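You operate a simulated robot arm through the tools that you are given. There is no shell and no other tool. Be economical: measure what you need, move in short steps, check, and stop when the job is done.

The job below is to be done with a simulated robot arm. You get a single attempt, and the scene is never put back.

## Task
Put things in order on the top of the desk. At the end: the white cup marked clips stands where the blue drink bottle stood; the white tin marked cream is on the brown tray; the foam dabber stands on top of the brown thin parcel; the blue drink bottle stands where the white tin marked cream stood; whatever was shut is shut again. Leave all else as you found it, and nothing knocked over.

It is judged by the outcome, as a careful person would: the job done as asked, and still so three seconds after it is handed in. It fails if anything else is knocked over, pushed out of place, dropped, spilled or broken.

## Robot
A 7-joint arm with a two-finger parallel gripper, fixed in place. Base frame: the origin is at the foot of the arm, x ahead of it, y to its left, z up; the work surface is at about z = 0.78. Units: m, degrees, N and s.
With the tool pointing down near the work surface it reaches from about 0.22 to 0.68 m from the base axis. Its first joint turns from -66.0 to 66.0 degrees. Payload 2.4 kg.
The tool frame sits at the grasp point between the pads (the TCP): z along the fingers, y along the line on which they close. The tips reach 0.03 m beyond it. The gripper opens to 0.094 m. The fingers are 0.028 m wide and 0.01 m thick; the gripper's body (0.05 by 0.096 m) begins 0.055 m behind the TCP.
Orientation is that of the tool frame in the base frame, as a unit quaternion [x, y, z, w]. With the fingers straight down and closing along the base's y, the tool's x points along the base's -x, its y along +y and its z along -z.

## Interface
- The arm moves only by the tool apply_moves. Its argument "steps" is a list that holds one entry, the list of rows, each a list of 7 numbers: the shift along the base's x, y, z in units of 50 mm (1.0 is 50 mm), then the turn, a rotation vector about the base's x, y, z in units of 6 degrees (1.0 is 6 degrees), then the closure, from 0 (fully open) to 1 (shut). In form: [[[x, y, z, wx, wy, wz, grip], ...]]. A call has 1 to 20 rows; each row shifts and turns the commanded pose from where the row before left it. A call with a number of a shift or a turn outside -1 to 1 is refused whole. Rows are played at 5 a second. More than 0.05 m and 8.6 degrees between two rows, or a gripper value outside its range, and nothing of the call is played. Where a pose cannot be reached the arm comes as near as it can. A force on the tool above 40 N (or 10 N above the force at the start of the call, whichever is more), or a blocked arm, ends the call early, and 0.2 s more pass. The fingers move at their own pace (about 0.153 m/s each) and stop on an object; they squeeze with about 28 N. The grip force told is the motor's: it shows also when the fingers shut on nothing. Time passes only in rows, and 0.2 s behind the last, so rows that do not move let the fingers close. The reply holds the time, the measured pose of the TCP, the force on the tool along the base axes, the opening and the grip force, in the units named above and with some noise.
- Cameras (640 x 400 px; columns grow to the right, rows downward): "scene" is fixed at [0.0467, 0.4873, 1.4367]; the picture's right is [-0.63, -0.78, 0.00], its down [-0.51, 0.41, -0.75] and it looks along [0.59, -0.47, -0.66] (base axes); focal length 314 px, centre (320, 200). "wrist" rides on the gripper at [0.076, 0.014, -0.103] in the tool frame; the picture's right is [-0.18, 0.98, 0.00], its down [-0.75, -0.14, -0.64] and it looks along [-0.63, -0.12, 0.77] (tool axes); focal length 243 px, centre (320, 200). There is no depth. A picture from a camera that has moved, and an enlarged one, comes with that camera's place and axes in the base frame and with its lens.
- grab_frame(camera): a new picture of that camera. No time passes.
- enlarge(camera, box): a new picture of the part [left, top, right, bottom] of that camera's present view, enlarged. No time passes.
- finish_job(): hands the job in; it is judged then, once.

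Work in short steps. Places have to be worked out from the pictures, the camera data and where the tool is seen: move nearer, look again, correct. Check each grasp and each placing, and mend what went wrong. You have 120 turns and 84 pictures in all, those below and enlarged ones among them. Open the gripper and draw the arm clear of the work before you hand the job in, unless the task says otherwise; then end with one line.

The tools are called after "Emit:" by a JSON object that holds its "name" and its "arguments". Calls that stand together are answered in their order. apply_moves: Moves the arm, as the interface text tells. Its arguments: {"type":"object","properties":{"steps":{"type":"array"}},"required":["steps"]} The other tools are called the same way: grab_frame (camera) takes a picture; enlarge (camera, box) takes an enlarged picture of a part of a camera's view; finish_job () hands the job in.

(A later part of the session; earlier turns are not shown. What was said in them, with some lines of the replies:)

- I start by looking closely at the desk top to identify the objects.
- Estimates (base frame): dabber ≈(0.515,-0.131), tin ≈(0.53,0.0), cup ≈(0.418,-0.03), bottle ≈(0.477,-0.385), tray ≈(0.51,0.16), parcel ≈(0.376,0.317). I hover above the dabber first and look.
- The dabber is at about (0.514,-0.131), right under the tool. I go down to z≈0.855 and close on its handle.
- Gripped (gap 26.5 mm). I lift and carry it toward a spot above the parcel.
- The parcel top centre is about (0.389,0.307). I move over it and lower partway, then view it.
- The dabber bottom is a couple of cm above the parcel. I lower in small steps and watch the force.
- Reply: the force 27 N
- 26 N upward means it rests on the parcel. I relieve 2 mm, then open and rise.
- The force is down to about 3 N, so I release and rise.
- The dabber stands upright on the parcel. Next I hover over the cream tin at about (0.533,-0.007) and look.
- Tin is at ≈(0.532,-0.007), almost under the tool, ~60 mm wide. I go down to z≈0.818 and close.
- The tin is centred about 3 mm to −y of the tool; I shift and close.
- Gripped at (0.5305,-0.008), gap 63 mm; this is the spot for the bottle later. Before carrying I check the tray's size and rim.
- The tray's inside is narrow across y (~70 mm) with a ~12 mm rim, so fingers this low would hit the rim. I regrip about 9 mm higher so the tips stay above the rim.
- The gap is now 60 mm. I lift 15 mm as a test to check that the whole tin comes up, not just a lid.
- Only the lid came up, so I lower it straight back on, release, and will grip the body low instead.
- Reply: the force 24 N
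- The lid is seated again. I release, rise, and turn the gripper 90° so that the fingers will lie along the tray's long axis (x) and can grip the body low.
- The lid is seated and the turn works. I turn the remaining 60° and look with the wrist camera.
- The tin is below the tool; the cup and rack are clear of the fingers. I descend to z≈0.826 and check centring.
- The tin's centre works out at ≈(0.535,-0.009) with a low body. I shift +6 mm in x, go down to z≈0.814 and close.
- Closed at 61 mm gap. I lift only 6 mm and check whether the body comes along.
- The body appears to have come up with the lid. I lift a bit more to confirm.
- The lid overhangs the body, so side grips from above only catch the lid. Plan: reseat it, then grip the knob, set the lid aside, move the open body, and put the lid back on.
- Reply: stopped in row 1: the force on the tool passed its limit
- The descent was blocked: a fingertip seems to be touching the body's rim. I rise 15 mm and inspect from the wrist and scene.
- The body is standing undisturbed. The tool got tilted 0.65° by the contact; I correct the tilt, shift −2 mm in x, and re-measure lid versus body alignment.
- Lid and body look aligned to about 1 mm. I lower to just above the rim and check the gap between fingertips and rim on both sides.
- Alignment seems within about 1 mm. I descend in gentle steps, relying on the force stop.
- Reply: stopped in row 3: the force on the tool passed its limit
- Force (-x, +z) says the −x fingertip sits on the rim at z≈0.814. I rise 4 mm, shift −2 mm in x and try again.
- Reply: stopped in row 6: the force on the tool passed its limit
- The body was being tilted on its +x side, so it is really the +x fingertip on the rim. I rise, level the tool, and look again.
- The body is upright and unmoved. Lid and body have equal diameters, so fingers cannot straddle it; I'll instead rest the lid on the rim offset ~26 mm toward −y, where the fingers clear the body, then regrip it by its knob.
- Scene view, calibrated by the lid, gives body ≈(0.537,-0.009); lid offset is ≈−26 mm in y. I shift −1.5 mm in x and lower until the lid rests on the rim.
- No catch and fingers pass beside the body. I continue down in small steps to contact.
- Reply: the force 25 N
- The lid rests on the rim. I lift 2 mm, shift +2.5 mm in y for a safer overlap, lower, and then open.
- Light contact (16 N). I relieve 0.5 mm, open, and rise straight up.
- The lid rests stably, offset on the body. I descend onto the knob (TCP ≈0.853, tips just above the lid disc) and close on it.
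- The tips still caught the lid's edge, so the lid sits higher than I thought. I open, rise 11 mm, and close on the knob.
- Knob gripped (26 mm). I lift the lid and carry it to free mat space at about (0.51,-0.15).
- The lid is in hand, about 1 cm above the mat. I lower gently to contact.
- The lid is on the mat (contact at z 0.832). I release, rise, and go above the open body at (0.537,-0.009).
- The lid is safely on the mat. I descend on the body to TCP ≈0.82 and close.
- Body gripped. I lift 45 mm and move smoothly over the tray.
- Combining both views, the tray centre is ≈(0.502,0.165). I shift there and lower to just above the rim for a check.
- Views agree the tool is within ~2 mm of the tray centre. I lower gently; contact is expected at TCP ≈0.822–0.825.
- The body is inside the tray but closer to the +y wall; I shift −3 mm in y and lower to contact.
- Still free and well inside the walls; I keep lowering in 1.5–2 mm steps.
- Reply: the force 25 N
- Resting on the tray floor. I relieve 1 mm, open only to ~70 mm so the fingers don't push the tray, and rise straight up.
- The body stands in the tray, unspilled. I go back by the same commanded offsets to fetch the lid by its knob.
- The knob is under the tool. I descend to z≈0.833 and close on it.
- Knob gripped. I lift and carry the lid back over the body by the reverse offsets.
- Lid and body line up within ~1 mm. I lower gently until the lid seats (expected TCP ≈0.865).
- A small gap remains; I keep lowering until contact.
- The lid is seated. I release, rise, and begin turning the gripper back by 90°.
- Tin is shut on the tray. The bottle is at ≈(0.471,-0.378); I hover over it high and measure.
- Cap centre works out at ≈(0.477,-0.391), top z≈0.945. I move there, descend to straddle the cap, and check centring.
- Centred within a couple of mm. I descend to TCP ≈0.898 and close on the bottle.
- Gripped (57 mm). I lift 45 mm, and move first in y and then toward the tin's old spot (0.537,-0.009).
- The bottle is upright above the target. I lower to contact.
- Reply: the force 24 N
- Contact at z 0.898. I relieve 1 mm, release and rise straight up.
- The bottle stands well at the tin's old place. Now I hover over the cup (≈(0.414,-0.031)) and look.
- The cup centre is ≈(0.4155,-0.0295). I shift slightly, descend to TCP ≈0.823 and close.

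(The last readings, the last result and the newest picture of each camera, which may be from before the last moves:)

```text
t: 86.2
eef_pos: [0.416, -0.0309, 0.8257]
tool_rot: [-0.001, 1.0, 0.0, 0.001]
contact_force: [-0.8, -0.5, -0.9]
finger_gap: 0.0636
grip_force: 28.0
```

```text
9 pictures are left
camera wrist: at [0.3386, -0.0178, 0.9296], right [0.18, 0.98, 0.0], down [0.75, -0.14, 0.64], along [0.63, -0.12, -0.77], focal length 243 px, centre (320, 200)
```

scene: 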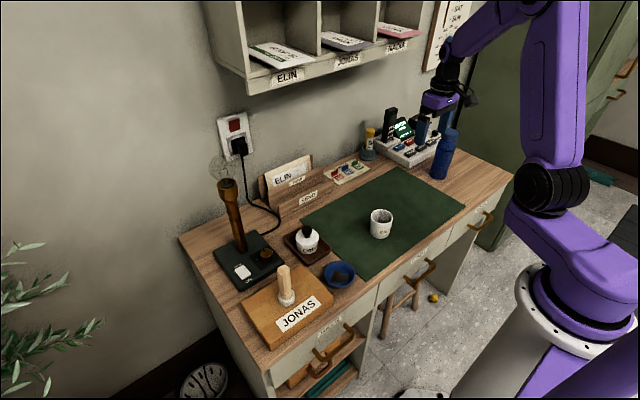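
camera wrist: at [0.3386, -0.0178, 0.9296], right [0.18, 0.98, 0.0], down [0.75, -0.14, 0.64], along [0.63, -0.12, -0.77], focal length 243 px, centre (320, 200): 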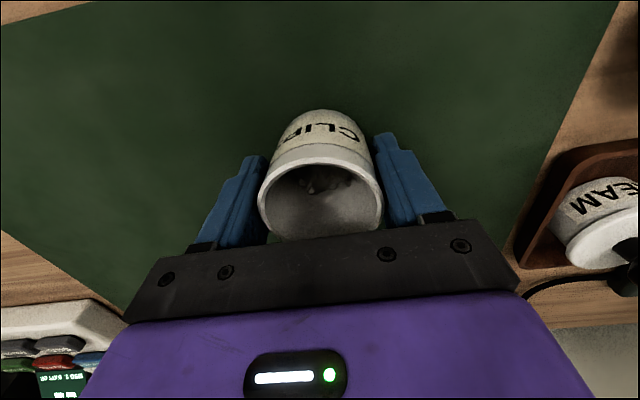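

Cup gripped (63.6 mm). I lift 40 mm and carry it smoothly to the bottle's old place (0.4765,-0.3915).

Emit:
{"name": "apply_moves", "arguments": {"steps": [[[0, 0, 0.3, 0, 0, 0, 1], [0, 0, 0.5, 0, 0, 0, 1], [0.05, -0.3, 0, 0, 0, 0, 1], [0.1, -0.6, 0, 0, 0, 0, 1], [0.15, -0.8, 0, 0, 0, 0, 1], [0.15, -0.8, 0, 0, 0, 0, 1], [0.15, -0.8, 0, 0, 0, 0, 1], [0.15, -0.8, 0, 0, 0, 0, 1], [0.15, -0.8, 0, 0, 0, 0, 1], [0.15, -0.8, 0, 0, 0, 0, 1], [0.15, -0.8, 0, 0, 0, 0, 1], [0.01, -0.5, 0, 0, 0, 0, 1], [0, -0.22, 0, 0, 0, 0, 1], [0, 0, 0, 0, 0, 0, 1], [0, 0, 0, 0, 0, 0, 1]]]}}

Emit:
{"name": "enlarge", "arguments": {"camera": "scene", "box": [370, 90, 490, 210]}}

```text
t: 89.4
eef_pos: [0.476, -0.3919, 0.8629]
tool_rot: [-0.001, 1.0, -0.001, 0.0]
contact_force: [-0.7, 0.6, -1.6]
finger_gap: 0.0636
grip_force: 27.8
```

```text
3.33 times, centred on (430, 150) of scene
camera zoom: at [0.0467, 0.4873, 1.4368], right [-0.63, -0.78, 0.0], down [-0.51, 0.41, -0.75], along [0.59, -0.47, -0.66], focal length 1045 px, centre (-47, 367)
```

zoom: 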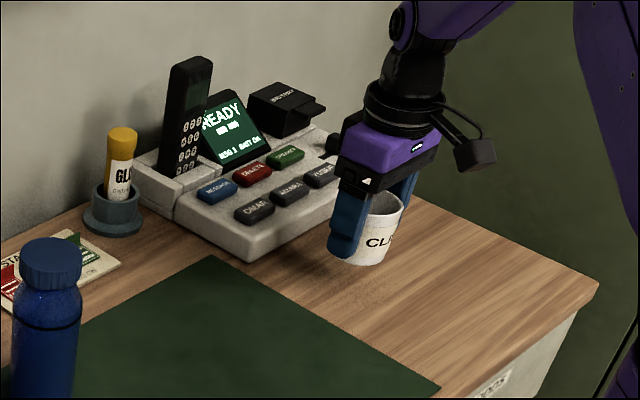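

Positioned. I lower to contact (expected TCP ≈0.824).

Emit:
{"name": "apply_moves", "arguments": {"steps": [[[0, 0, -0.4, 0, 0, 0, 1], [0, 0, -0.26, 0, 0, 0, 1], [0, 0, -0.06, 0, 0, 0, 1], [0, 0, -0.04, 0, 0, 0, 1], [0, 0, 0, 0, 0, 0, 1]]]}}

```text
t: 90.6
eef_pos: [0.4755, -0.3899, 0.8256]
tool_rot: [-0.002, 1.0, -0.001, 0.001]
contact_force: [-0.2, 0.0, -1.3]
finger_gap: 0.0635
grip_force: 27.5
```

Emit:
{"name": "apply_moves", "arguments": {"steps": [[[0, 0, -0.03, 0, 0, 0, 1], [0, 0, -0.03, 0, 0, 0, 1], [0, 0, 0, 0, 0, 0, 1]]]}}

```text
t: 91.4
eef_pos: [0.476, -0.3908, 0.8225]
tool_rot: [-0.002, 1.0, -0.001, 0.001]
contact_force: [0.3, 2.1, 4.3]
finger_gap: 0.0629
grip_force: 28.1
```

Touching now (~4–5 N). I release and rise straight up.

Emit:
{"name": "apply_moves", "arguments": {"steps": [[[0, 0, 0, 0, 0, 0, 0.7], [0, 0, 0, 0, 0, 0, 0.2], [0, 0, 0, 0, 0, 0, 0], [0, 0, 0, 0, 0, 0, 0], [0, 0, 0.5, 0, 0, 0, 0], [0, 0, 0.8, 0, 0, 0, 0], [0, 0, 0.8, 0, 0, 0, 0], [0, 0, 0.8, 0, 0, 0, 0], [0, 0, 0.8, 0, 0, 0, 0], [-0.8, 0, 0, 0, 0, 0, 0], [-0.8, 0, 0, 0, 0, 0, 0]]]}}

Emit:
{"name": "grab_frame", "arguments": {"camera": "scene"}}

Emit:
{"name": "enlarge", "arguments": {"camera": "scene", "box": [370, 90, 490, 210]}}

Emit:
{"name": "enlarge", "arguments": {"camera": "scene", "box": [220, 180, 380, 340]}}

```text
t: 93.8
eef_pos: [0.3946, -0.3915, 1.0079]
tool_rot: [-0.001, 1.0, -0.001, 0.001]
contact_force: [0.8, 0.1, -0.3]
finger_gap: 0.0939
grip_force: 0.1
```

```text
7 pictures are left
```

scene: 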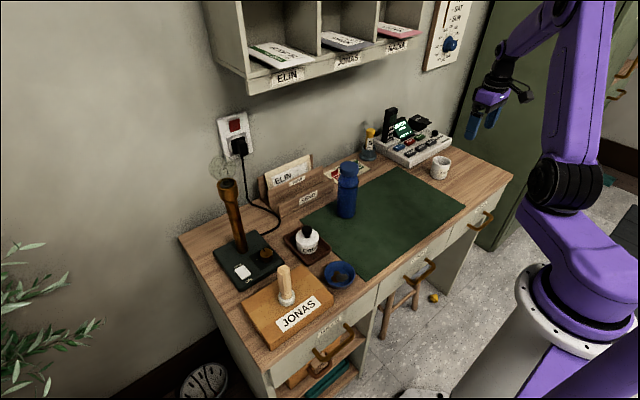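

```text
3.33 times, centred on (430, 150) of scene
camera zoom: at [0.0466, 0.4873, 1.4367], right [-0.63, -0.78, 0.0], down [-0.51, 0.41, -0.75], along [0.59, -0.47, -0.66], focal length 1045 px, centre (-47, 367)
```

zoom: 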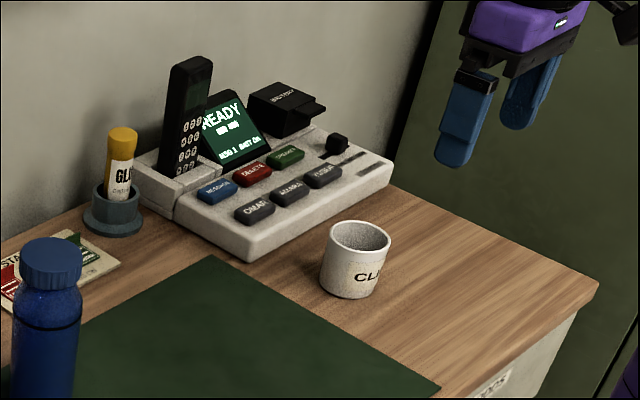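

```text
2.50 times, centred on (300, 260) of scene
camera zoom: at [0.0466, 0.4873, 1.4367], right [-0.63, -0.78, 0.0], down [-0.51, 0.41, -0.75], along [0.59, -0.47, -0.66], focal length 784 px, centre (370, 50)
```

zoom: 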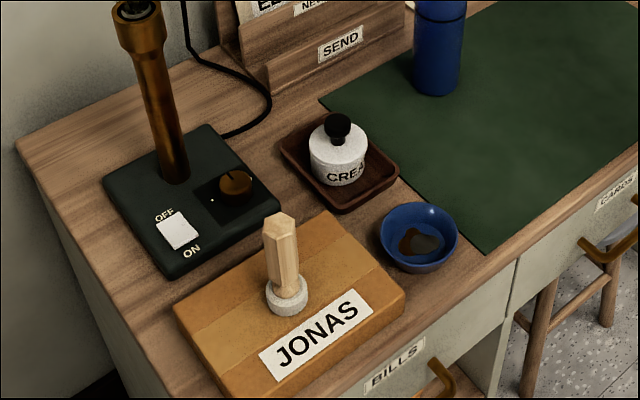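

All four items are in place, the tin's lid is on, and the arm is clear with the gripper open. I hand in.

Emit:
{"name": "finish_job", "arguments": {}}

```text
The job is handed in.
```

The job is handed in: the cup stands at the bottle's old spot, the tin is shut and on the tray, the dabber stands on the parcel, and the bottle stands where the tin was. The tin's lid lifted off as I tried to grip it, so I moved the tin open and put the lid back on; I saw no spill, and nothing else looked moved or knocked over in the last pictures.
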